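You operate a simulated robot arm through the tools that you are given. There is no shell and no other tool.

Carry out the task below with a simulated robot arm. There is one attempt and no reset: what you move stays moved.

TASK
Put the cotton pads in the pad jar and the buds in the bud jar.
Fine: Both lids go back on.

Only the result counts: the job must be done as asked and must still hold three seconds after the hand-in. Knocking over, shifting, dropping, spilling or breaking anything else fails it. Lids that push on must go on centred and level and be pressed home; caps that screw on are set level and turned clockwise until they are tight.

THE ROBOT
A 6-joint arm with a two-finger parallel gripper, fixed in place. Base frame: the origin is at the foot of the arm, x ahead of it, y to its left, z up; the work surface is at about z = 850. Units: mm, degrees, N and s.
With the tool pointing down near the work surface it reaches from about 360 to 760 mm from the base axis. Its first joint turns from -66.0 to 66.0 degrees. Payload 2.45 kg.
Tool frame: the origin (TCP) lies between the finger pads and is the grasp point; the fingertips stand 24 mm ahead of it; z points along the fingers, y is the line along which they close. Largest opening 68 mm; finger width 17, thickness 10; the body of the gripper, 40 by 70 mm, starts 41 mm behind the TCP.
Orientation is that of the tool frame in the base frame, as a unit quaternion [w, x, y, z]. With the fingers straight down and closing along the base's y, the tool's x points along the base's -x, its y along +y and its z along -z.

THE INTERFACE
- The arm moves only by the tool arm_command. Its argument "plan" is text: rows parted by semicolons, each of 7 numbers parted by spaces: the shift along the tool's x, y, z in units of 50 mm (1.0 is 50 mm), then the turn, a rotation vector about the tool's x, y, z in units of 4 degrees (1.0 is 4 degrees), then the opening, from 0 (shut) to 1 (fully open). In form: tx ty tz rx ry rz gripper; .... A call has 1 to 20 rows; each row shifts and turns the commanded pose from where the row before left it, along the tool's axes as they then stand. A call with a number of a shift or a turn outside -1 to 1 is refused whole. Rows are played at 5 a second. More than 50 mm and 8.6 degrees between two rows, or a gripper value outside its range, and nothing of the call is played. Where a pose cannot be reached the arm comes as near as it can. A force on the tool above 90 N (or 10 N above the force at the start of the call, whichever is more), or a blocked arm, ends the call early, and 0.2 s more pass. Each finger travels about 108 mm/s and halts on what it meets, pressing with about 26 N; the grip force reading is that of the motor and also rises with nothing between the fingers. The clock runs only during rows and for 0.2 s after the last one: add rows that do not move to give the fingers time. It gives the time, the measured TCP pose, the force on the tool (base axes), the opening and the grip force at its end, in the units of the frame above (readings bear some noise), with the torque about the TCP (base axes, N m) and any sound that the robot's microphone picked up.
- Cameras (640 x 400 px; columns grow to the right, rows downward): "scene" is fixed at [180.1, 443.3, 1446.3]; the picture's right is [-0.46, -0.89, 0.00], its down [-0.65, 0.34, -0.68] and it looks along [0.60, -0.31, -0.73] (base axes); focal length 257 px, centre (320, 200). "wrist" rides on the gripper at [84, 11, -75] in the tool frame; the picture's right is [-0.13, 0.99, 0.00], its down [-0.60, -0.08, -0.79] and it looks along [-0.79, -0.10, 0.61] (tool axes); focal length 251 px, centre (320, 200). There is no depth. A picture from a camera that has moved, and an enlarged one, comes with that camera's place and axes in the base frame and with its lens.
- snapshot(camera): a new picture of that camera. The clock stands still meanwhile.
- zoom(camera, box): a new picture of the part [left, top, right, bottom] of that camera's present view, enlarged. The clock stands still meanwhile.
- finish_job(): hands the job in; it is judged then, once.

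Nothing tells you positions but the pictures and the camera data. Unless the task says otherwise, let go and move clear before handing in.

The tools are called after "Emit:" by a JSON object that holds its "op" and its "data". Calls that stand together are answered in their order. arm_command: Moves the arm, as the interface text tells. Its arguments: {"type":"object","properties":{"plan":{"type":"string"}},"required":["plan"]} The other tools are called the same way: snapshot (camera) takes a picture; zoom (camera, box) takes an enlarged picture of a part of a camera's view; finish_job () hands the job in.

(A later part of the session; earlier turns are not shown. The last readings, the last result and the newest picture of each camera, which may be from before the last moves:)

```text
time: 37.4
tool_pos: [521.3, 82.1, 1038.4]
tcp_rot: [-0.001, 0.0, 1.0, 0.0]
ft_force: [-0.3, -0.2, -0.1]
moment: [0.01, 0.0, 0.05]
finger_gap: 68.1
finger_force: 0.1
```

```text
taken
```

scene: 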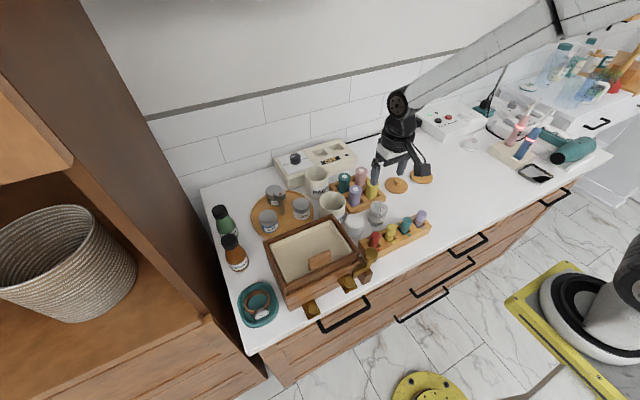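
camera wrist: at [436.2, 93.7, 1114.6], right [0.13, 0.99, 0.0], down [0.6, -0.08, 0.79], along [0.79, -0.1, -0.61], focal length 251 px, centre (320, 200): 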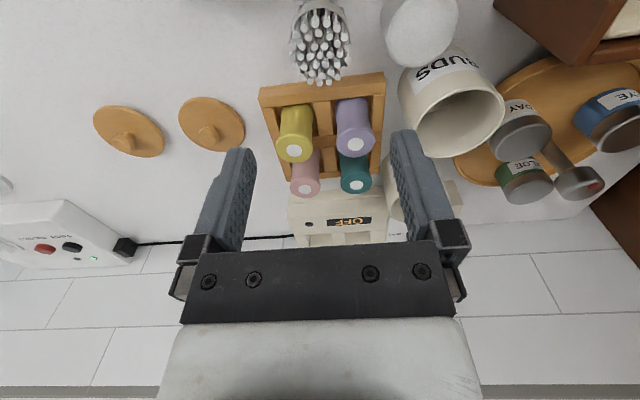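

Emit:
{"op": "zoom", "data": {"camera": "wrist", "box": [260, 0, 420, 100]}}

Emit:
{"op": "zoom", "data": {"camera": "wrist", "box": [380, 30, 540, 130]}}

Emit:
{"op": "zoom", "data": {"camera": "scene", "box": [290, 160, 410, 235]}}

Emit:
{"op": "zoom", "data": {"camera": "scene", "box": [340, 180, 420, 230]}}

```text
4.00 times, centred on (340, 50) of wrist
camera zoom: at [436.2, 93.7, 1114.6], right [0.13, 0.99, 0.0], down [0.6, -0.08, 0.79], along [0.79, -0.1, -0.61], focal length 1006 px, centre (240, 800)
```

zoom: 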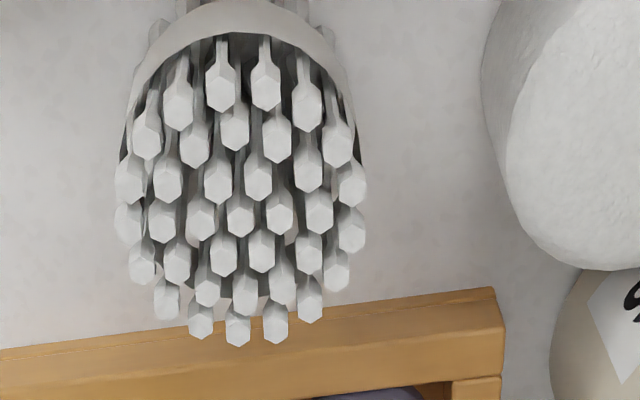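

```text
4.00 times, centred on (460, 80) of wrist
camera zoom: at [436.2, 93.7, 1114.6], right [0.13, 0.99, 0.0], down [0.6, -0.08, 0.79], along [0.79, -0.1, -0.61], focal length 1006 px, centre (-240, 680)
```

zoom: 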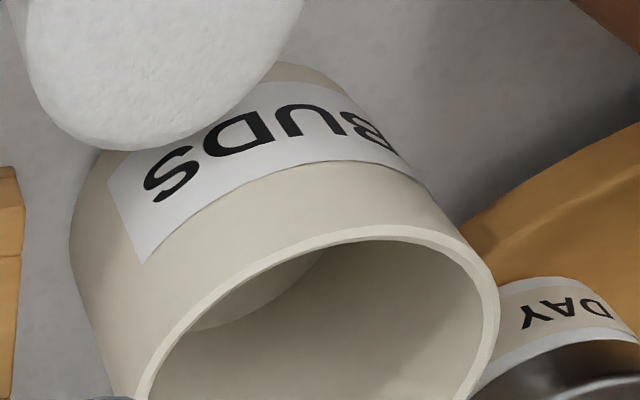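

```text
5.33 times, centred on (350, 198) of scene
camera zoom: at [180.1, 443.3, 1446.3], right [-0.46, -0.89, 0.0], down [-0.65, 0.34, -0.68], along [0.6, -0.31, -0.73], focal length 1371 px, centre (160, 213)
```

zoom: 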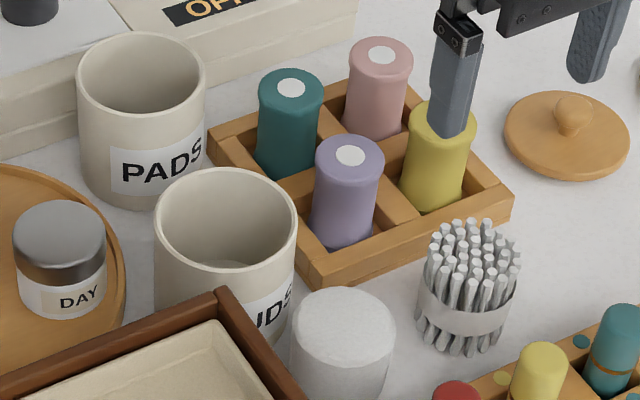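

```text
8.00 times, centred on (380, 205) of scene
camera zoom: at [180.1, 443.3, 1446.3], right [-0.46, -0.89, 0.0], down [-0.65, 0.34, -0.68], along [0.6, -0.31, -0.73], focal length 2056 px, centre (-160, 160)
```

zoom: 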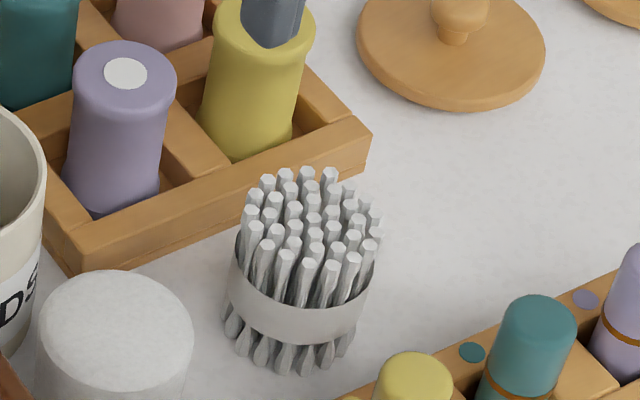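

The bundle is about 48–51 mm wide with its top near z 910. I'll lower alongside it with the fingers open and check the centring before closing.

Emit:
{"op": "arm_command", "data": {"plan": "0.03 0 0.5 0 0 0 1; 0 0 0.6 0 0 0 1; 0 0 0.5 0 0 0 1; 0 0 0.3 0 0 0 1; 0 0 0 0 0 0 1; 0 0 0 0 0 0 1"}}

Emit:
{"op": "snapshot", "data": {"camera": "wrist"}}

Emit:
{"op": "zoom", "data": {"camera": "wrist", "box": [220, 60, 420, 185]}}

Emit:
{"op": "zoom", "data": {"camera": "scene", "box": [330, 170, 430, 233]}}

```text
time: 38.8
tool_pos: [520.2, 82.4, 941.6]
tcp_rot: [0.001, 0.0, 1.0, -0.001]
ft_force: [0.6, 0.1, -0.6]
moment: [0.0, -0.02, -0.04]
finger_gap: 67.9
finger_force: 0.1
```

```text
taken
camera wrist: at [436.0, 94.1, 1018.3], right [0.13, 0.99, 0.0], down [0.6, -0.08, 0.79], along [0.79, -0.1, -0.61], focal length 251 px, centre (320, 200)
```

wrist: 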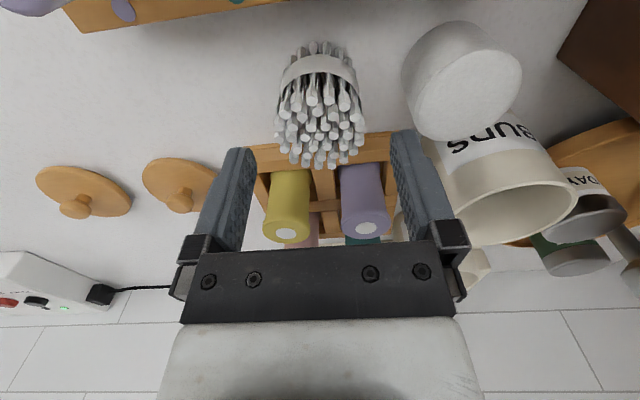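

```text
3.20 times, centred on (320, 122) of wrist
camera zoom: at [436.0, 94.1, 1018.3], right [0.13, 0.99, 0.0], down [0.6, -0.08, 0.79], along [0.79, -0.1, -0.61], focal length 805 px, centre (320, 448)
```

zoom: 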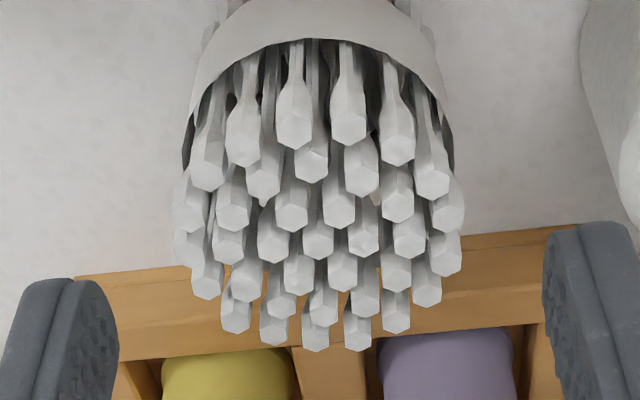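

```text
6.35 times, centred on (380, 202) of scene
camera zoom: at [180.1, 443.3, 1446.3], right [-0.46, -0.89, 0.0], down [-0.65, 0.34, -0.68], along [0.6, -0.31, -0.73], focal length 1632 px, centre (-61, 190)
```

zoom: 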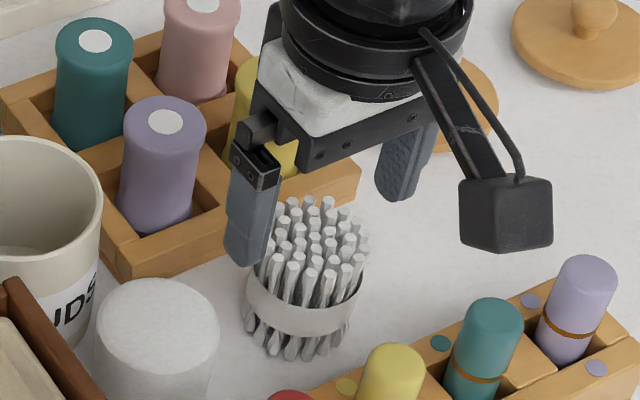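

It's nearly centred, needing +2 mm in x. I'll lower so the tips reach the upper half of the band and close on the bundle.

Emit:
{"op": "arm_command", "data": {"plan": "-0.04 0 0.3 0 0 0 1; 0 0 0.24 0 0 0 1; 0 0 0.1 0 0 0 1; 0 0 0 0 0 0 1; 0 0 0 0 0 0 0.85; 0 0 0 0 0 0 0.75; 0 0 0 0 0 0 0.65; 0 0 0 0 0 0 0.6; 0 0 0 0 0 0 0.6"}}

Emit:
{"op": "zoom", "data": {"camera": "wrist", "box": [220, 90, 420, 215]}}

Emit:
{"op": "zoom", "data": {"camera": "scene", "box": [330, 170, 430, 233]}}

```text
time: 40.8
tool_pos: [521.4, 82.1, 909.1]
tcp_rot: [-0.001, 0.0, 1.0, 0.001]
ft_force: [-0.6, -0.2, -0.3]
moment: [0.03, 0.01, 0.02]
finger_gap: 48.5
finger_force: 26.0
```

```text
3.20 times, centred on (320, 152) of wrist
camera zoom: at [437.3, 93.2, 985.5], right [0.13, 0.99, 0.0], down [0.6, -0.08, 0.79], along [0.79, -0.1, -0.61], focal length 805 px, centre (320, 352)
```

zoom: 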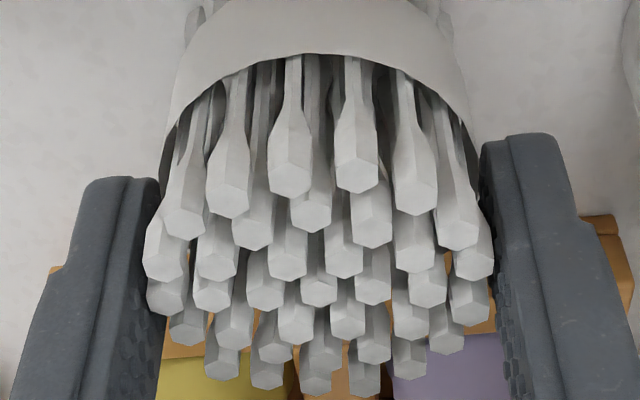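

```text
6.35 times, centred on (380, 202) of scene
camera zoom: at [180.1, 443.3, 1446.3], right [-0.46, -0.89, 0.0], down [-0.65, 0.34, -0.68], along [0.6, -0.31, -0.73], focal length 1632 px, centre (-61, 190)
```

zoom: 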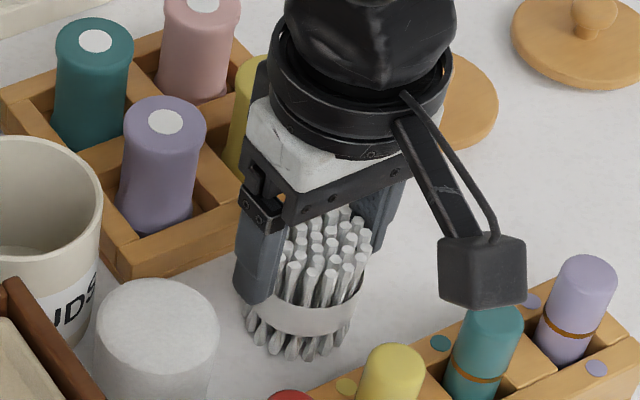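

The bundle is held firmly at a 48.5 mm gap. I'll lift it straight up 120 mm, then carry it over the BUDS jar.

Emit:
{"op": "arm_command", "data": {"plan": "0 0 -0.1 0 0 0 0.6; 0 0 -0.3 0 0 0 0.6; 0 0 -0.6 0 0 0 0.6; 0 0 -0.8 0 0 0 0.6; 0 0 -0.6 0 0 0 0.6; 0 0 0 0 0 0 0.6"}}

Emit:
{"op": "zoom", "data": {"camera": "wrist", "box": [220, 90, 420, 215]}}

Emit:
{"op": "snapshot", "data": {"camera": "scene"}}

```text
time: 42.2
tool_pos: [522.3, 82.7, 1032.7]
tcp_rot: [0.0, 0.0, 1.0, 0.0]
ft_force: [-0.2, 0.1, -0.8]
moment: [0.02, 0.02, -0.06]
finger_gap: 48.3
finger_force: 26.5
```

```text
3.20 times, centred on (320, 152) of wrist
camera zoom: at [437.6, 94.2, 1108.0], right [0.13, 0.99, 0.0], down [0.6, -0.08, 0.79], along [0.79, -0.1, -0.61], focal length 805 px, centre (320, 352)
```

zoom: 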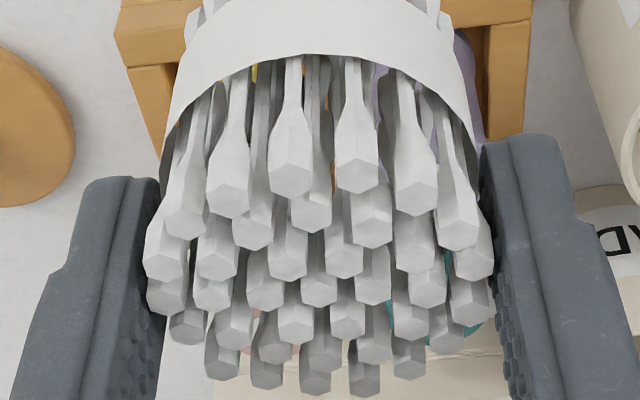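

```text
taken
```

scene: 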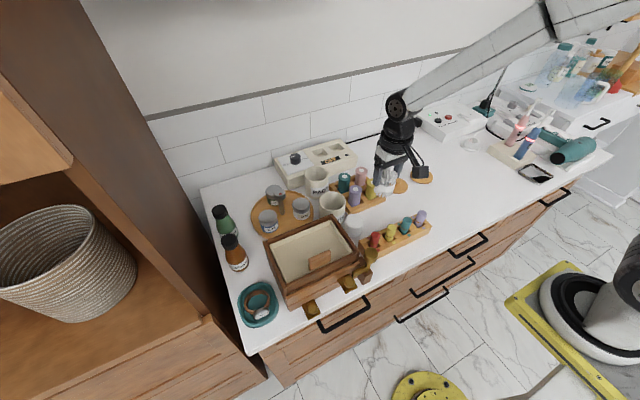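

The bundle is secure. I'll move it over the BUDS jar at (582, 195) and check alignment from above.

Emit:
{"op": "arm_command", "data": {"plan": "-0.15 0.283 0 0 0 0 0.6; -0.2975 0.566 0 0 0 0 0.6; -0.2975 0.566 0 0 0 0 0.6; -0.2975 0.566 0 0 0 0 0.6; -0.1475 0.283 0 0 0 0 0.6; 0 0 0 0 0 0 0.6; 0 0 0 0 0 0 0.6"}}

Emit:
{"op": "snapshot", "data": {"camera": "wrist"}}

Emit:
{"op": "zoom", "data": {"camera": "scene", "box": [280, 140, 400, 215]}}

```text
time: 43.8
tool_pos: [579.6, 194.9, 1029.4]
tcp_rot: [0.0, 0.0, 1.0, 0.0]
ft_force: [1.0, -0.3, -0.3]
moment: [-0.01, 0.03, 0.0]
finger_gap: 48.2
finger_force: 25.8
```

```text
taken
camera wrist: at [496.5, 206.8, 1106.0], right [0.13, 0.99, 0.0], down [0.6, -0.08, 0.79], along [0.79, -0.1, -0.61], focal length 251 px, centre (320, 200)
```

wrist: 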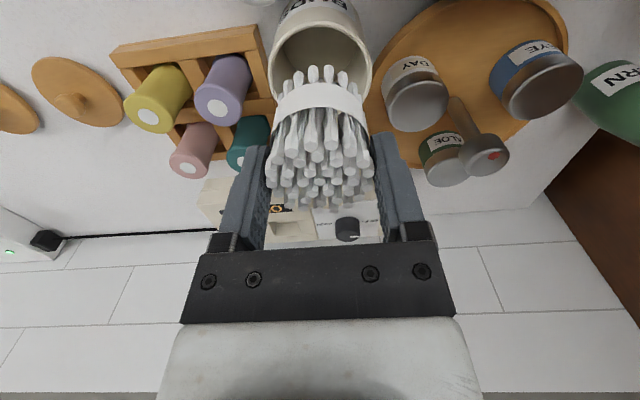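

```text
5.33 times, centred on (340, 178) of scene
camera zoom: at [180.1, 443.3, 1446.3], right [-0.46, -0.89, 0.0], down [-0.65, 0.34, -0.68], along [0.6, -0.31, -0.73], focal length 1371 px, centre (213, 320)
```

zoom: 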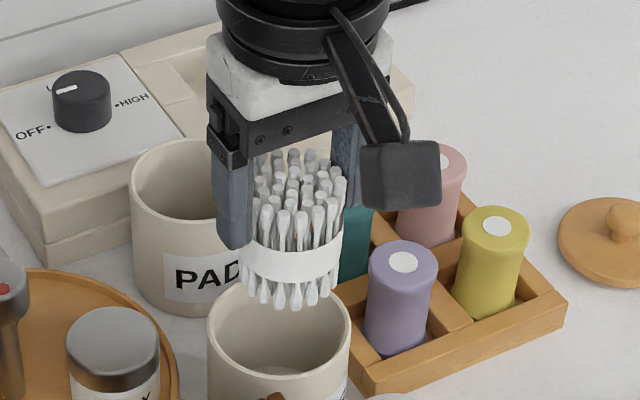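

Emit:
{"op": "arm_command", "data": {"plan": "0 0 0.3 0 0 0 0.6; 0 0 0.2 0 0 0 0.6; 0 0 0 0 0 0 0.6; 0 0 0 0 0 0 0.6"}}

Emit:
{"op": "zoom", "data": {"camera": "wrist", "box": [220, 0, 420, 125]}}

Emit:
{"op": "zoom", "data": {"camera": "scene", "box": [290, 160, 390, 223]}}

```text
time: 44.8
tool_pos: [580.5, 194.8, 1004.5]
tcp_rot: [0.0, 0.0, 1.0, 0.0]
ft_force: [0.1, -0.1, -0.5]
moment: [-0.01, 0.03, -0.01]
finger_gap: 48.3
finger_force: 26.0
```

```text
3.20 times, centred on (320, 62) of wrist
camera zoom: at [496.7, 206.7, 1080.8], right [0.13, 0.99, 0.0], down [0.6, -0.08, 0.79], along [0.79, -0.1, -0.61], focal length 805 px, centre (320, 640)
```

zoom: 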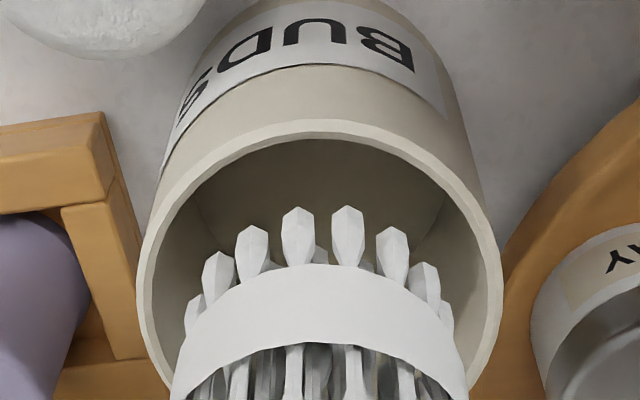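

```text
6.35 times, centred on (340, 192) of scene
camera zoom: at [180.1, 443.3, 1446.3], right [-0.46, -0.89, 0.0], down [-0.65, 0.34, -0.68], along [0.6, -0.31, -0.73], focal length 1632 px, centre (193, 254)
```

zoom: 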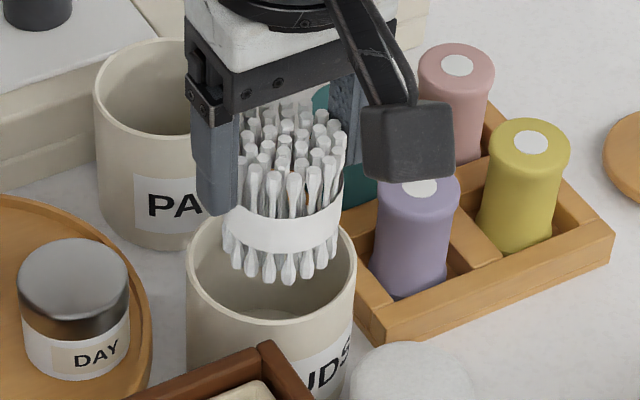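

The bundle's lower end is just above the jar mouth. The jar centre is about 2 mm further in +x, so I'll correct that and lower 40 mm, keeping the fingertips just above the rim.

Emit:
{"op": "arm_command", "data": {"plan": "-0.045 0 0 0 0 0 0.6; 0 0 0.2 0 0 0 0.6; 0 0 0.2 0 0 0 0.6; 0 0 0.2 0 0 0 0.6; 0 0 0.2 0 0 0 0.6; 0 0 0 0 0 0 0.6; 0 0 0 0 0 0 0.6"}}

Emit:
{"op": "zoom", "data": {"camera": "wrist", "box": [200, 40, 440, 190]}}

Emit:
{"op": "zoom", "data": {"camera": "scene", "box": [290, 160, 390, 223]}}

```text
time: 46.4
tool_pos: [583.4, 195.9, 966.3]
tcp_rot: [-0.001, 0.0, 1.0, 0.0]
ft_force: [-0.2, -1.4, -0.9]
moment: [0.0, 0.03, -0.01]
finger_gap: 48.6
finger_force: 25.6
```

```text
2.67 times, centred on (320, 115) of wrist
camera zoom: at [499.5, 207.0, 1041.4], right [0.13, 0.99, 0.0], down [0.6, -0.08, 0.79], along [0.79, -0.1, -0.61], focal length 670 px, centre (320, 427)
```

zoom: 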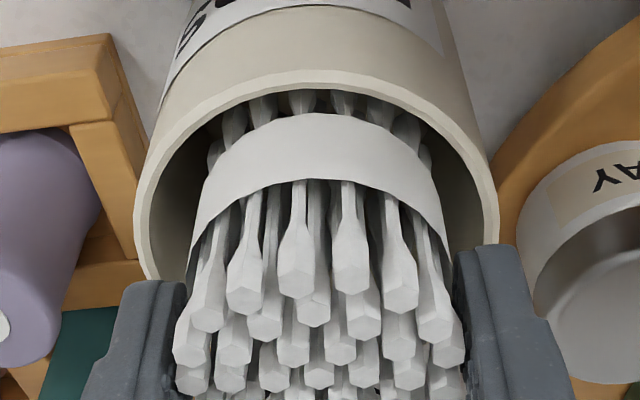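

```text
6.35 times, centred on (340, 192) of scene
camera zoom: at [180.1, 443.3, 1446.3], right [-0.46, -0.89, 0.0], down [-0.65, 0.34, -0.68], along [0.6, -0.31, -0.73], focal length 1632 px, centre (193, 254)
```

zoom: 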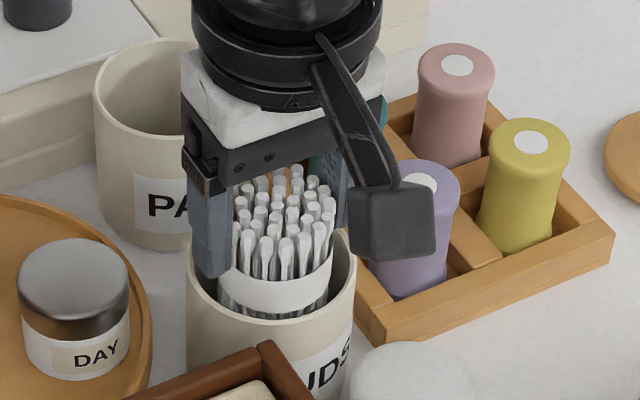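

The bundle is about 30 mm inside the jar, with the fingertips just above the rim. I'll release and let it slide down.

Emit:
{"op": "arm_command", "data": {"plan": "0 0 0.05 0 0 0 0.6; 0 0 0 0 0 0 0.6; 0 0 0 0 0 0 1; 0 0 0 0 0 0 1; 0 0 0 0 0 0 1; 0 0 0 0 0 0 1; 0 0 -0.3 0 0 0 1; 0 0 -0.6 0 0 0 1; 0 0 -0.6 0 0 0 1; 0 0 0 0 0 0 1"}}

Emit:
{"op": "snapshot", "data": {"camera": "wrist"}}

Emit:
{"op": "zoom", "data": {"camera": "wrist", "box": [220, 0, 420, 125]}}

Emit:
{"op": "zoom", "data": {"camera": "scene", "box": [290, 160, 390, 223]}}

```text
time: 48.6
tool_pos: [582.7, 195.7, 1037.7]
tcp_rot: [0.0, 0.0, 1.0, 0.001]
ft_force: [0.6, -0.9, 0.7]
moment: [0.0, 0.01, -0.01]
finger_gap: 67.9
finger_force: 0.0
```

```text
taken
camera wrist: at [499.2, 206.8, 1113.3], right [0.13, 0.99, 0.0], down [0.6, -0.08, 0.79], along [0.79, -0.1, -0.61], focal length 251 px, centre (320, 200)
```

wrist: 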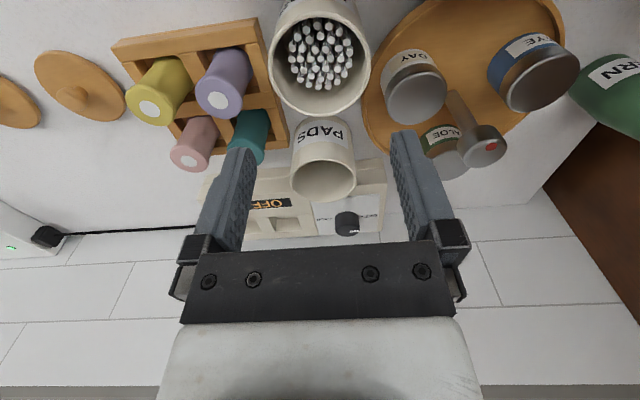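

```text
3.20 times, centred on (320, 62) of wrist
camera zoom: at [499.2, 206.8, 1113.3], right [0.13, 0.99, 0.0], down [0.6, -0.08, 0.79], along [0.79, -0.1, -0.61], focal length 805 px, centre (320, 640)
```

zoom: 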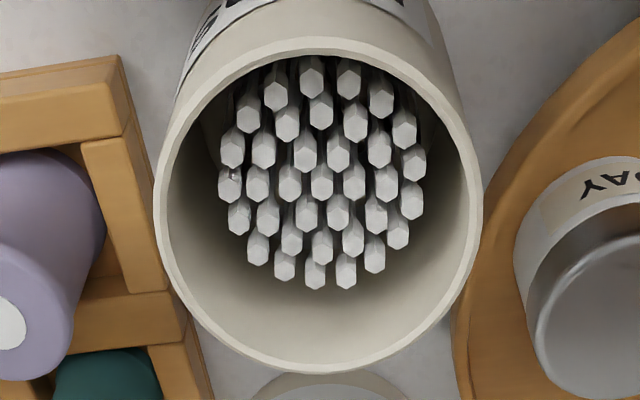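

```text
6.35 times, centred on (340, 192) of scene
camera zoom: at [180.1, 443.3, 1446.3], right [-0.46, -0.89, 0.0], down [-0.65, 0.34, -0.68], along [0.6, -0.31, -0.73], focal length 1632 px, centre (193, 254)
```

zoom: 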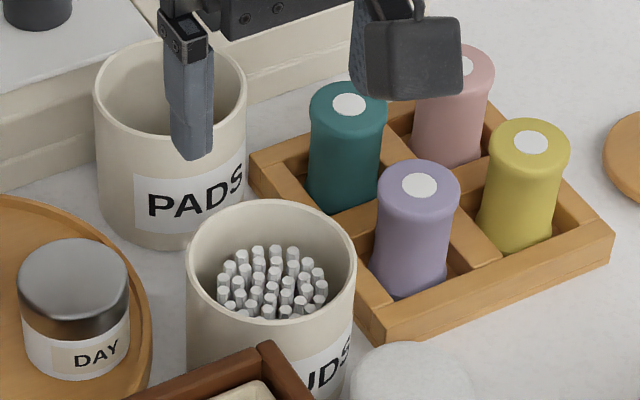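

The buds are upright inside their jar, well below the rim. Next is the pad stack at about (520, 162). I'll move above it and turn the gripper 16° so its camera stays clear of the brass fitting.

Emit:
{"op": "arm_command", "data": {"plan": "0.4 -0.2 0 0 0 0 1; 0.44 -0.23 0 0 0 0 1; 0.44 -0.23 0 0 0 0 1; 0 0 0 0 0 -1 1; 0 0 0 0 0 -1 1; 0 0 0 0 0 -1 1; 0 0 0 0 0 -1 1; 0 0 0.5 0 0 0 1; 0 0 0 0 0 0 1; 0 0 0 0 0 0 1"}}

Emit:
{"op": "snapshot", "data": {"camera": "wrist"}}

Emit:
{"op": "zoom", "data": {"camera": "wrist", "box": [220, 30, 420, 155]}}

Emit:
{"op": "snapshot", "data": {"camera": "scene"}}

```text
time: 50.8
tool_pos: [518.6, 162.4, 1012.8]
tcp_rot: [0.001, -0.139, 0.99, 0.0]
ft_force: [-0.6, 0.3, 0.4]
moment: [0.02, 0.0, 0.01]
finger_gap: 67.8
finger_force: 0.0
```

```text
taken
camera wrist: at [436.1, 150.1, 1088.8], right [-0.15, 0.99, 0.0], down [0.6, 0.09, 0.79], along [0.78, 0.12, -0.61], focal length 251 px, centre (320, 200)
```

wrist: 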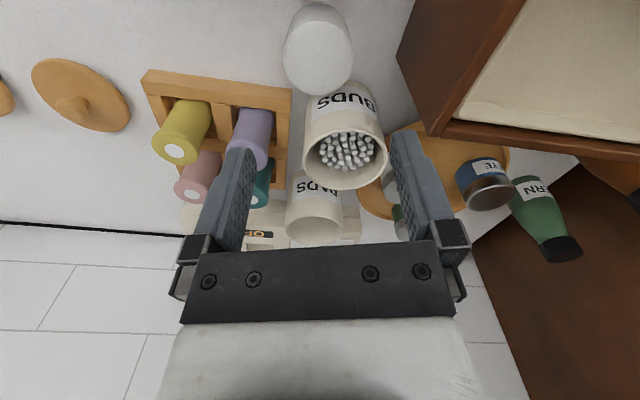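

```text
3.20 times, centred on (320, 92) of wrist
camera zoom: at [436.1, 150.1, 1088.8], right [-0.15, 0.99, 0.0], down [0.6, 0.09, 0.79], along [0.78, 0.12, -0.61], focal length 805 px, centre (320, 544)
```

zoom: 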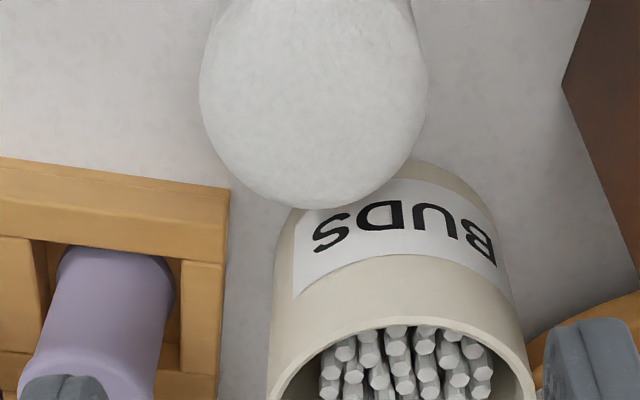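

```text
taken
```

scene: 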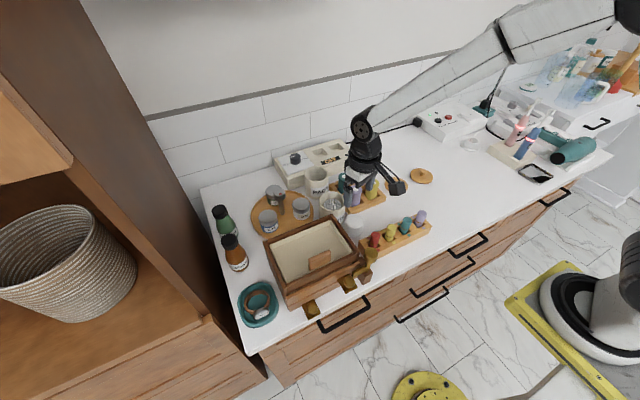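

Emit:
{"op": "zoom", "data": {"camera": "wrist", "box": [220, 0, 420, 125]}}

Emit:
{"op": "zoom", "data": {"camera": "scene", "box": [310, 190, 410, 253]}}

```text
3.20 times, centred on (320, 62) of wrist
camera zoom: at [436.1, 150.1, 1088.8], right [-0.15, 0.99, 0.0], down [0.6, 0.09, 0.79], along [0.78, 0.12, -0.61], focal length 805 px, centre (320, 640)
```

zoom: 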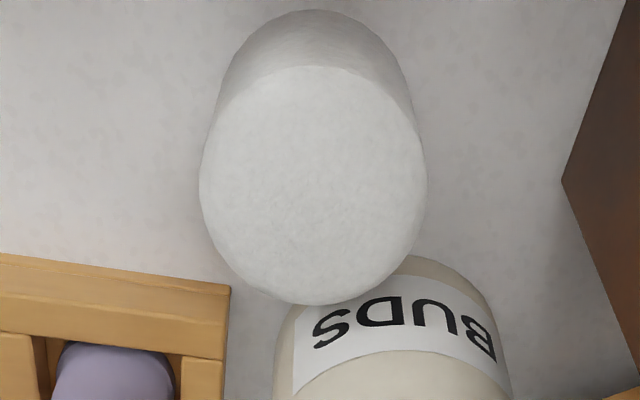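

```text
6.35 times, centred on (360, 222) of scene
camera zoom: at [180.1, 443.3, 1446.3], right [-0.46, -0.89, 0.0], down [-0.65, 0.34, -0.68], along [0.6, -0.31, -0.73], focal length 1632 px, centre (66, 64)
```

zoom: 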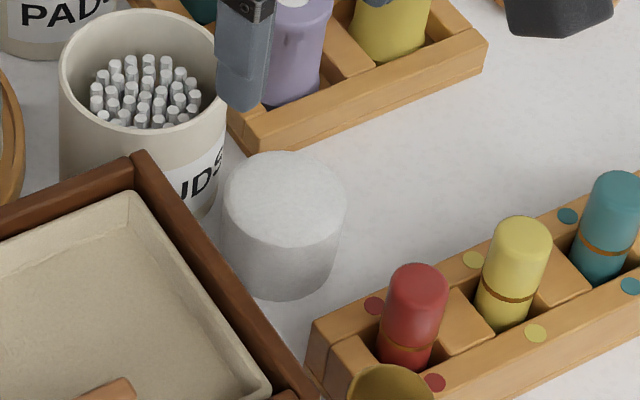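

The stack is about 52 mm wide with its top near z 894, and it is only about 2 mm off the tool axis. I'll correct that and lower to just above its top.

Emit:
{"op": "arm_command", "data": {"plan": "-0.032 -0.03 0.4 0 0 0 1; 0 0 0.5 0 0 0 1; 0 0 0.4 0 0 0 1; 0 0 0.3 0 0 0 1; 0 0 0 0 0 0 1; 0 0 0 0 0 0 1"}}

Emit:
{"op": "snapshot", "data": {"camera": "wrist"}}

Emit:
{"op": "zoom", "data": {"camera": "wrist", "box": [220, 60, 420, 185]}}

Emit:
{"op": "zoom", "data": {"camera": "scene", "box": [310, 180, 410, 243]}}

```text
time: 52.2
tool_pos: [521.4, 160.9, 934.6]
tcp_rot: [-0.001, -0.139, 0.99, 0.0]
ft_force: [0.0, 0.3, 0.1]
moment: [0.0, -0.04, 0.02]
finger_gap: 67.7
finger_force: 0.1
```

```text
taken
camera wrist: at [438.3, 149.4, 1010.0], right [-0.15, 0.99, 0.0], down [0.6, 0.09, 0.79], along [0.78, 0.12, -0.61], focal length 251 px, centre (320, 200)
```

wrist: 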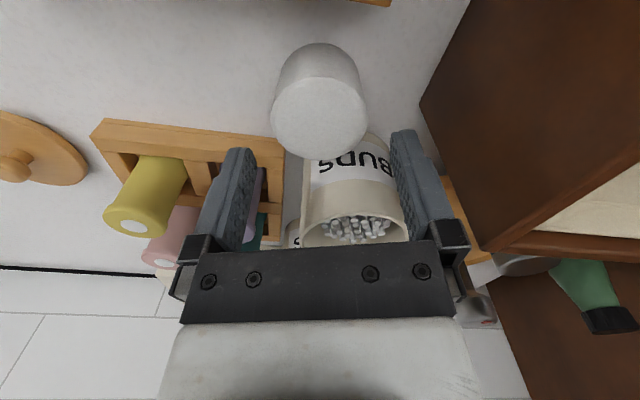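

```text
3.20 times, centred on (320, 122) of wrist
camera zoom: at [438.3, 149.4, 1010.0], right [-0.15, 0.99, 0.0], down [0.6, 0.09, 0.79], along [0.78, 0.12, -0.61], focal length 805 px, centre (320, 448)
```

zoom: 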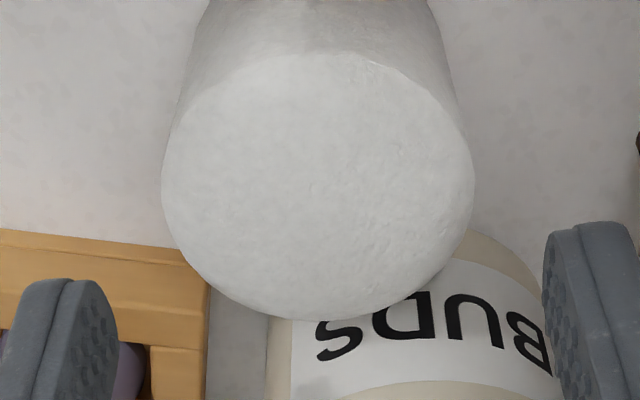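

```text
6.35 times, centred on (360, 212) of scene
camera zoom: at [180.1, 443.3, 1446.3], right [-0.46, -0.89, 0.0], down [-0.65, 0.34, -0.68], along [0.6, -0.31, -0.73], focal length 1632 px, centre (66, 127)
```

zoom: 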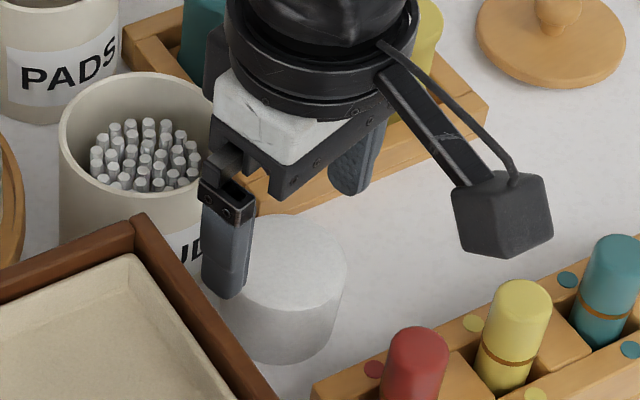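

It's centred now, with the top near z 891. I'll lower 30 mm so the tips grip the top ~13 mm of the stack, then close.

Emit:
{"op": "arm_command", "data": {"plan": "0 0 0.3 0 0 0 1; 0 0 0.2 0 0 0 1; 0 0 0.1 0 0 0 1; 0 0 0 0 0 0 1; 0 0 0 0 0 0 0.88; 0 0 0 0 0 0 0.8; 0 0 0 0 0 0 0.7; 0 0 0 0 0 0 0.65; 0 0 0 0 0 0 0.65"}}

Emit:
{"op": "zoom", "data": {"camera": "wrist", "box": [220, 90, 420, 215]}}

Emit:
{"op": "zoom", "data": {"camera": "scene", "box": [310, 180, 410, 243]}}

```text
time: 54.2
tool_pos: [520.2, 161.7, 902.7]
tcp_rot: [0.0, -0.14, 0.99, 0.0]
ft_force: [0.0, 0.4, -0.4]
moment: [0.04, -0.01, 0.07]
finger_gap: 49.5
finger_force: 26.2
```

```text
3.20 times, centred on (320, 152) of wrist
camera zoom: at [437.6, 149.4, 979.2], right [-0.15, 0.99, 0.0], down [0.6, 0.09, 0.79], along [0.78, 0.12, -0.61], focal length 805 px, centre (320, 352)
```

zoom: 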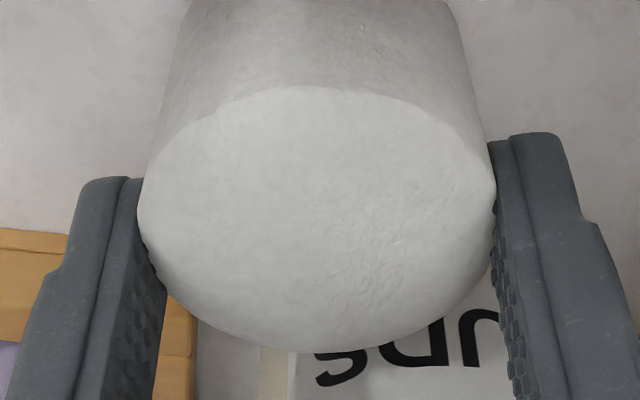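

```text
6.35 times, centred on (360, 212) of scene
camera zoom: at [180.1, 443.3, 1446.3], right [-0.46, -0.89, 0.0], down [-0.65, 0.34, -0.68], along [0.6, -0.31, -0.73], focal length 1632 px, centre (66, 127)
```

zoom: 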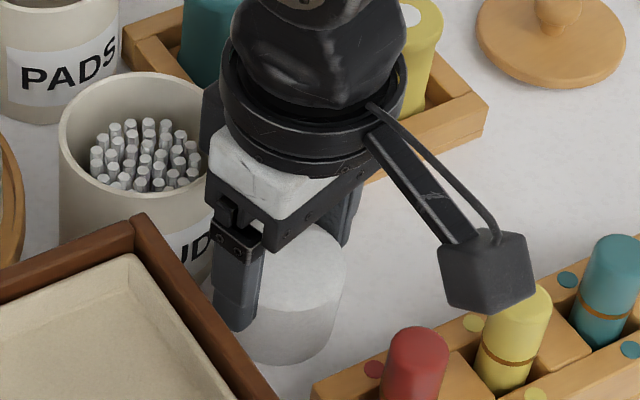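

The pad stack is gripped at a 49.5 mm gap. I'll lift it straight up and check that the whole stack comes along.

Emit:
{"op": "arm_command", "data": {"plan": "0 0 -0.1 0 0 0 0.65; 0 0 -0.3 0 0 0 0.65; 0 0 -0.6 0 0 0 0.65; 0 0 -0.8 0 0 0 0.65; 0 0 -0.6 0 0 0 0.65; 0 0 0 0 0 0 0.65; 0 0 0 0 0 0 0.65"}}

Emit:
{"op": "snapshot", "data": {"camera": "wrist"}}

Emit:
{"op": "zoom", "data": {"camera": "scene", "box": [280, 150, 440, 250]}}

```text
time: 55.8
tool_pos: [520.9, 160.6, 1021.9]
tcp_rot: [0.0, -0.14, 0.99, 0.0]
ft_force: [0.6, 0.1, -0.4]
moment: [0.01, 0.01, -0.04]
finger_gap: 49.4
finger_force: 25.8
```

```text
taken
camera wrist: at [438.5, 148.1, 1098.8], right [-0.15, 0.99, 0.0], down [0.6, 0.09, 0.79], along [0.78, 0.12, -0.61], focal length 251 px, centre (320, 200)
```

wrist: 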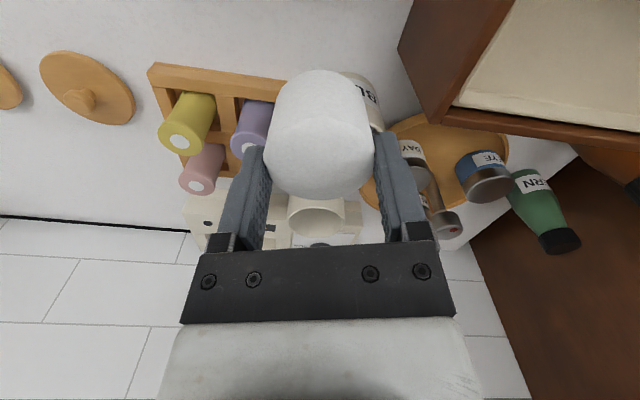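

```text
4.00 times, centred on (360, 200) of scene
camera zoom: at [180.1, 443.3, 1446.3], right [-0.46, -0.89, 0.0], down [-0.65, 0.34, -0.68], along [0.6, -0.31, -0.73], focal length 1028 px, centre (160, 200)
```

zoom: 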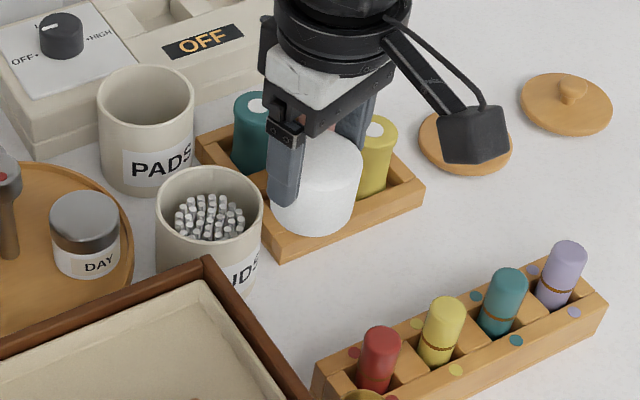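

The whole stack came up. I'll turn the gripper back square and carry it over to the PADS jar at (705, 183.5).

Emit:
{"op": "arm_command", "data": {"plan": "0 0 0 0 0 1 0.65; 0 0 0 0 0 1 0.65; 0 0 0 0 0 1 0.65; 0 0 0 0 0 1 0.65; 0 0 0 0 0 0 0.65; -0.35 0.0446 0 0 0 0 0.65; -0.7 0.0892 0 0 0 0 0.65; -0.75 0.0892 0 0 0 0 0.65; -0.75 0.0892 0 0 0 0 0.65; -0.7 0.0892 0 0 0 0 0.65; -0.406 0.0446 0 0 0 0 0.65; 0 0 0 0 0 0 0.65; 0 0 0 0 0 0 0.65"}}

Emit:
{"op": "snapshot", "data": {"camera": "wrist"}}

Emit:
{"op": "zoom", "data": {"camera": "wrist", "box": [220, 0, 420, 125]}}

Emit:
{"op": "zoom", "data": {"camera": "scene", "box": [260, 130, 380, 205]}}

```text
time: 58.6
tool_pos: [703.7, 183.2, 1022.7]
tcp_rot: [-0.001, 0.0, 1.0, 0.0]
ft_force: [0.0, 0.1, -1.1]
moment: [-0.03, 0.0, 0.0]
finger_gap: 49.6
finger_force: 26.5
```

```text
taken
camera wrist: at [620.1, 194.5, 1099.2], right [0.13, 0.99, 0.0], down [0.6, -0.08, 0.79], along [0.79, -0.1, -0.61], focal length 251 px, centre (320, 200)
```

wrist: 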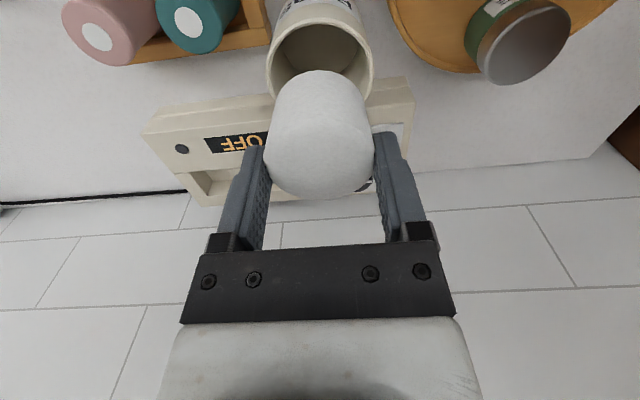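

```text
3.20 times, centred on (320, 62) of wrist
camera zoom: at [620.1, 194.5, 1099.2], right [0.13, 0.99, 0.0], down [0.6, -0.08, 0.79], along [0.79, -0.1, -0.61], focal length 805 px, centre (320, 640)
```

zoom: 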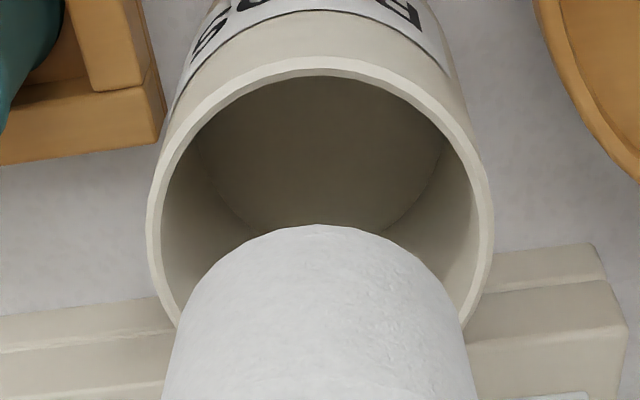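

```text
5.33 times, centred on (320, 168) of scene
camera zoom: at [180.1, 443.3, 1446.3], right [-0.46, -0.89, 0.0], down [-0.65, 0.34, -0.68], along [0.6, -0.31, -0.73], focal length 1371 px, centre (320, 373)
```

zoom: 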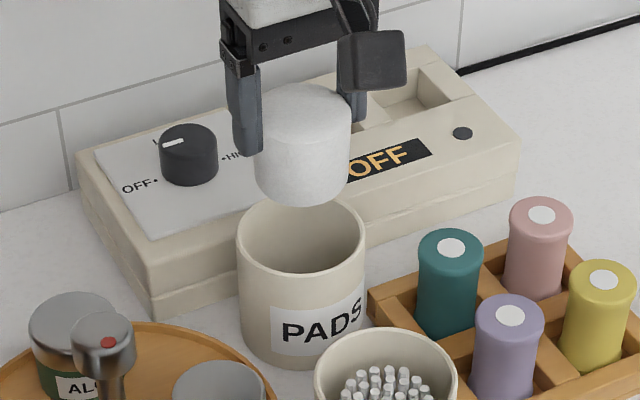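

The stack is centred over the jar mouth. I'll lower it partway in and check for contact.

Emit:
{"op": "arm_command", "data": {"plan": "0 0 0.3 0 0 0 0.65; 0 0 0.3 0 0 0 0.65; 0 0 0.2 0 0 0 0.65; 0 0 0.1 0 0 0 0.65; 0 0 0 0 0 0 0.65; 0 0 0 0 0 0 0.65"}}

Emit:
{"op": "zoom", "data": {"camera": "wrist", "box": [200, 20, 440, 170]}}

Emit:
{"op": "zoom", "data": {"camera": "scene", "box": [270, 140, 370, 203]}}

```text
time: 60.0
tool_pos: [704.8, 183.7, 977.0]
tcp_rot: [-0.001, 0.0, 1.0, 0.0]
ft_force: [0.3, 0.2, 0.3]
moment: [0.0, -0.02, 0.0]
finger_gap: 49.4
finger_force: 25.8
```

```text
2.67 times, centred on (320, 95) of wrist
camera zoom: at [621.0, 194.8, 1053.6], right [0.13, 0.99, 0.0], down [0.6, -0.08, 0.79], along [0.79, -0.1, -0.61], focal length 670 px, centre (320, 480)
```

zoom: 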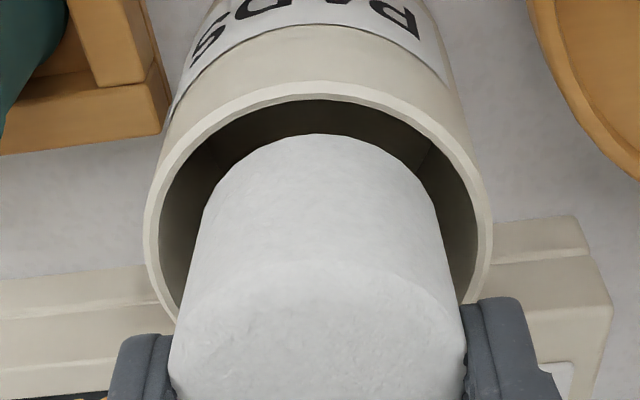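

```text
6.35 times, centred on (320, 172) of scene
camera zoom: at [180.1, 443.3, 1446.3], right [-0.46, -0.89, 0.0], down [-0.65, 0.34, -0.68], along [0.6, -0.31, -0.73], focal length 1632 px, centre (320, 381)
```

zoom: 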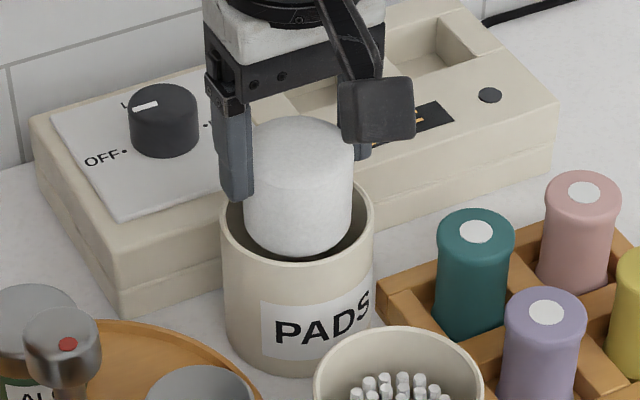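

It's entering cleanly with no contact. I'll lower 15 mm more so the fingertips sit just above the rim, then release.

Emit:
{"op": "arm_command", "data": {"plan": "0 0 0.15 0 0 0 0.65; 0 0 0.15 0 0 0 0.65; 0 0 0 0 0 0 0.65; 0 0 0 0 0 0 0.65; 0 0 0 0 0 0 1; 0 0 0 0 0 0 1; 0 0 0 0 0 0 1; 0 0 0 0 0 0 1; 0 0 -0.3 0 0 0 1; 0 0 -0.6 0 0 0 1; 0 0 -0.6 0 0 0 1; 0 0 0 0 0 0 1"}}

Emit:
{"op": "zoom", "data": {"camera": "wrist", "box": [200, 0, 440, 150]}}

Emit:
{"op": "zoom", "data": {"camera": "scene", "box": [270, 140, 390, 215]}}

Emit:
{"op": "snapshot", "data": {"camera": "scene"}}

```text
time: 62.6
tool_pos: [704.9, 184.3, 1038.6]
tcp_rot: [-0.001, 0.0, 1.0, 0.0]
ft_force: [-0.4, 0.1, -0.7]
moment: [0.01, 0.01, 0.0]
finger_gap: 68.0
finger_force: 0.1
```

```text
2.67 times, centred on (320, 75) of wrist
camera zoom: at [621.0, 195.2, 1114.4], right [0.13, 0.99, 0.0], down [0.6, -0.08, 0.79], along [0.79, -0.1, -0.61], focal length 670 px, centre (320, 533)
```

zoom: 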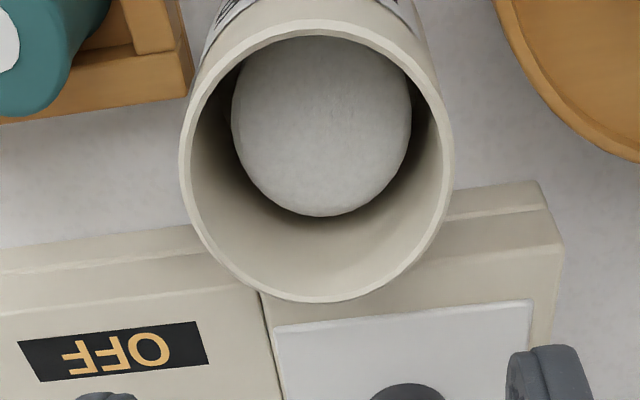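

```text
5.33 times, centred on (330, 178) of scene
camera zoom: at [180.1, 443.3, 1446.3], right [-0.46, -0.89, 0.0], down [-0.65, 0.34, -0.68], along [0.6, -0.31, -0.73], focal length 1371 px, centre (267, 320)
```

zoom: 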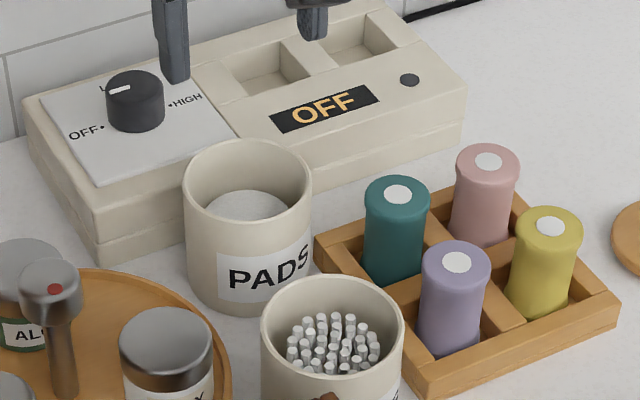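

```text
taken
```

scene: 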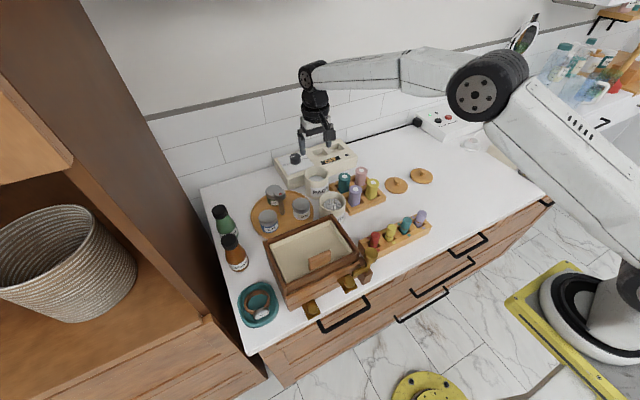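

The pads are down inside their jar. I'll check whether either jar shifted before fetching the lids.

Emit:
{"op": "zoom", "data": {"camera": "wrist", "box": [250, 0, 390, 88]}}

Emit:
{"op": "zoom", "data": {"camera": "scene", "box": [290, 160, 410, 235]}}

Emit:
{"op": "zoom", "data": {"camera": "scene", "box": [370, 150, 450, 200]}}

```text
4.55 times, centred on (320, 44) of wrist
camera zoom: at [621.0, 195.2, 1114.4], right [0.13, 0.99, 0.0], down [0.6, -0.08, 0.79], along [0.79, -0.1, -0.61], focal length 1143 px, centre (320, 909)
```

zoom: 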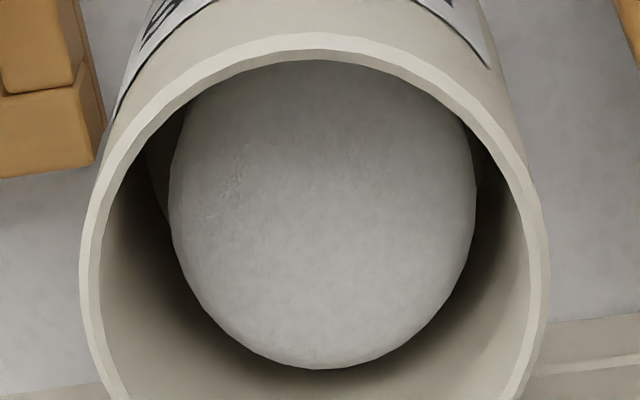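

```text
5.33 times, centred on (350, 198) of scene
camera zoom: at [180.1, 443.3, 1446.3], right [-0.46, -0.89, 0.0], down [-0.65, 0.34, -0.68], along [0.6, -0.31, -0.73], focal length 1371 px, centre (160, 213)
```

zoom: 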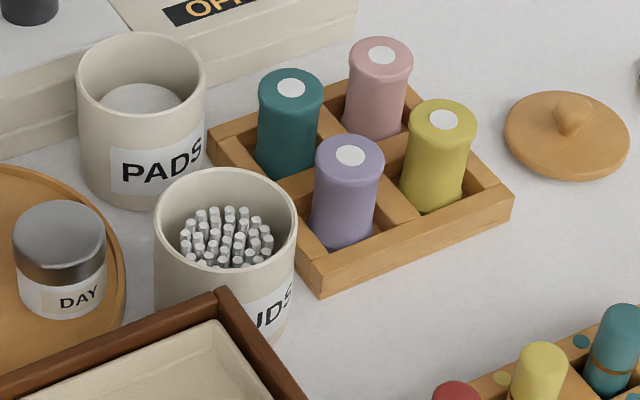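

```text
8.00 times, centred on (410, 175) of scene
camera zoom: at [180.1, 443.3, 1446.3], right [-0.46, -0.89, 0.0], down [-0.65, 0.34, -0.68], along [0.6, -0.31, -0.73], focal length 2056 px, centre (-400, 400)
```

zoom: 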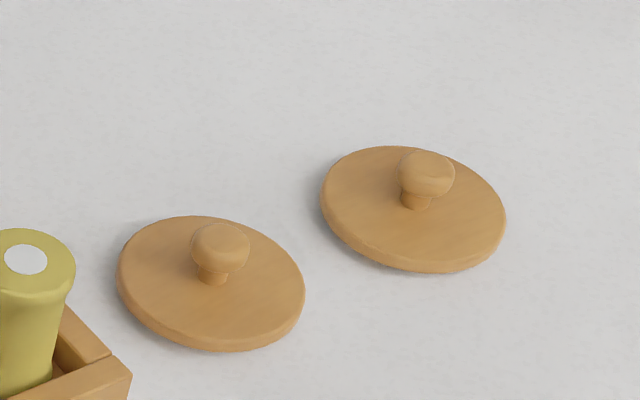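

Neither jar has visibly shifted. I'll go back above the PADS lid at (600, −165) and check its position before re-gripping.

Emit:
{"op": "arm_command", "data": {"plan": "0.13 -0.4 0 0 0 0 1; 0.233 -0.774 0 0 0 0 1; 0.233 -0.774 0 0 0 0 1; 0.233 -0.774 0 0 0 0 1; 0.233 -0.774 0 0 0 0 1; 0.233 -0.774 0 0 0 0 1; 0.233 -0.774 0 0 0 0 1; 0.233 -0.774 0 0 0 0 1; 0.233 -0.774 0 0 0 0 1; 0.106 -0.378 0 0 0 0 1; 0 0 0.6 0 0 0 1; 0 0 0.8 0 0 0 1; 0 0 0.8 0 0 0 1; 0 0 0.3 0 0 0 1; 0 0 0 0 0 0 1; 0 0 0 0 0 0 1"}}

Emit:
{"op": "zoom", "data": {"camera": "wrist", "box": [240, 90, 400, 190]}}

Emit:
{"op": "snapshot", "data": {"camera": "wrist"}}

```text
time: 66.0
tool_pos: [598.3, -164.0, 913.1]
tcp_rot: [0.0, -0.001, 1.0, 0.0]
ft_force: [-0.8, -0.5, 0.5]
moment: [-0.04, 0.0, 0.0]
finger_gap: 68.1
finger_force: 0.1
```

```text
4.00 times, centred on (320, 140) of wrist
camera zoom: at [514.4, -152.5, 988.2], right [0.13, 0.99, 0.0], down [0.6, -0.08, 0.79], along [0.79, -0.1, -0.61], focal length 1006 px, centre (320, 440)
```

zoom: 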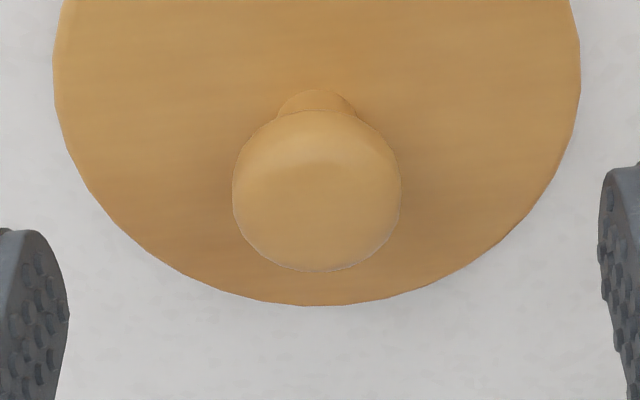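

```text
taken
camera wrist: at [514.4, -152.5, 988.2], right [0.13, 0.99, 0.0], down [0.6, -0.08, 0.79], along [0.79, -0.1, -0.61], focal length 251 px, centre (320, 200)
```

wrist: 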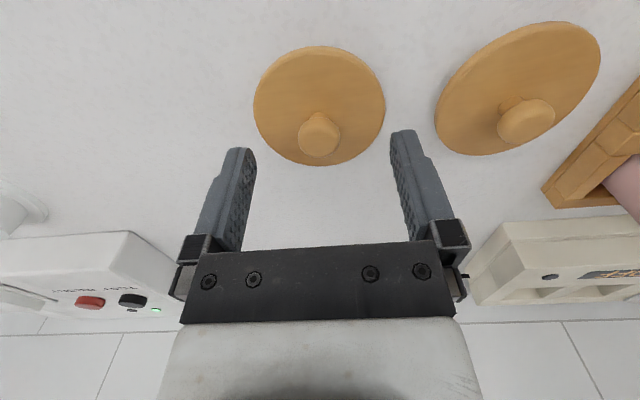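

The lid sits where I left it, within about 0.5 mm. I'll lower and grip the knob at the same height as before.

Emit:
{"op": "arm_command", "data": {"plan": "0 0 0.2 0 0 0 1; 0 0 0.15 0 0 0 1; 0 0 0.06 0 0 0 1; 0 0 0 0 0 0 1; 0 0 0 0 0 0 0.6; 0 0 0 0 0 0 0.4; 0 0 0 0 0 0 0.3; 0 0 0 0 0 0 0.2; 0 0 0 0 0 0 0.2; 0 0 0 0 0 0 0.2"}}

Emit:
{"op": "zoom", "data": {"camera": "wrist", "box": [220, 90, 420, 215]}}

```text
time: 68.2
tool_pos: [598.1, -165.0, 891.9]
tcp_rot: [0.001, 0.0, 1.0, 0.0]
ft_force: [-0.2, 0.1, 0.3]
moment: [0.01, 0.02, 0.01]
finger_gap: 21.3
finger_force: 25.7
```

```text
3.20 times, centred on (320, 152) of wrist
camera zoom: at [514.5, -153.9, 968.4], right [0.13, 0.99, 0.0], down [0.6, -0.08, 0.79], along [0.79, -0.1, -0.61], focal length 805 px, centre (320, 352)
```

zoom: 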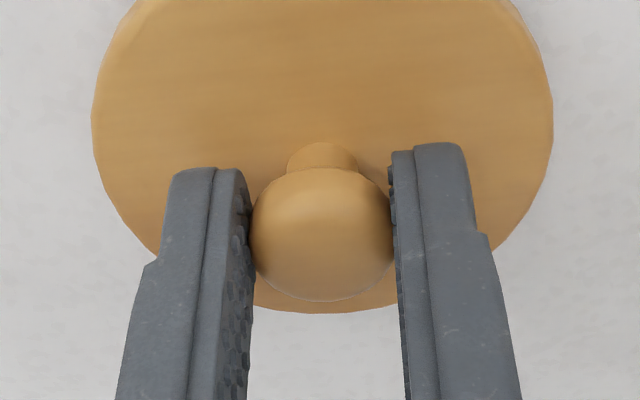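

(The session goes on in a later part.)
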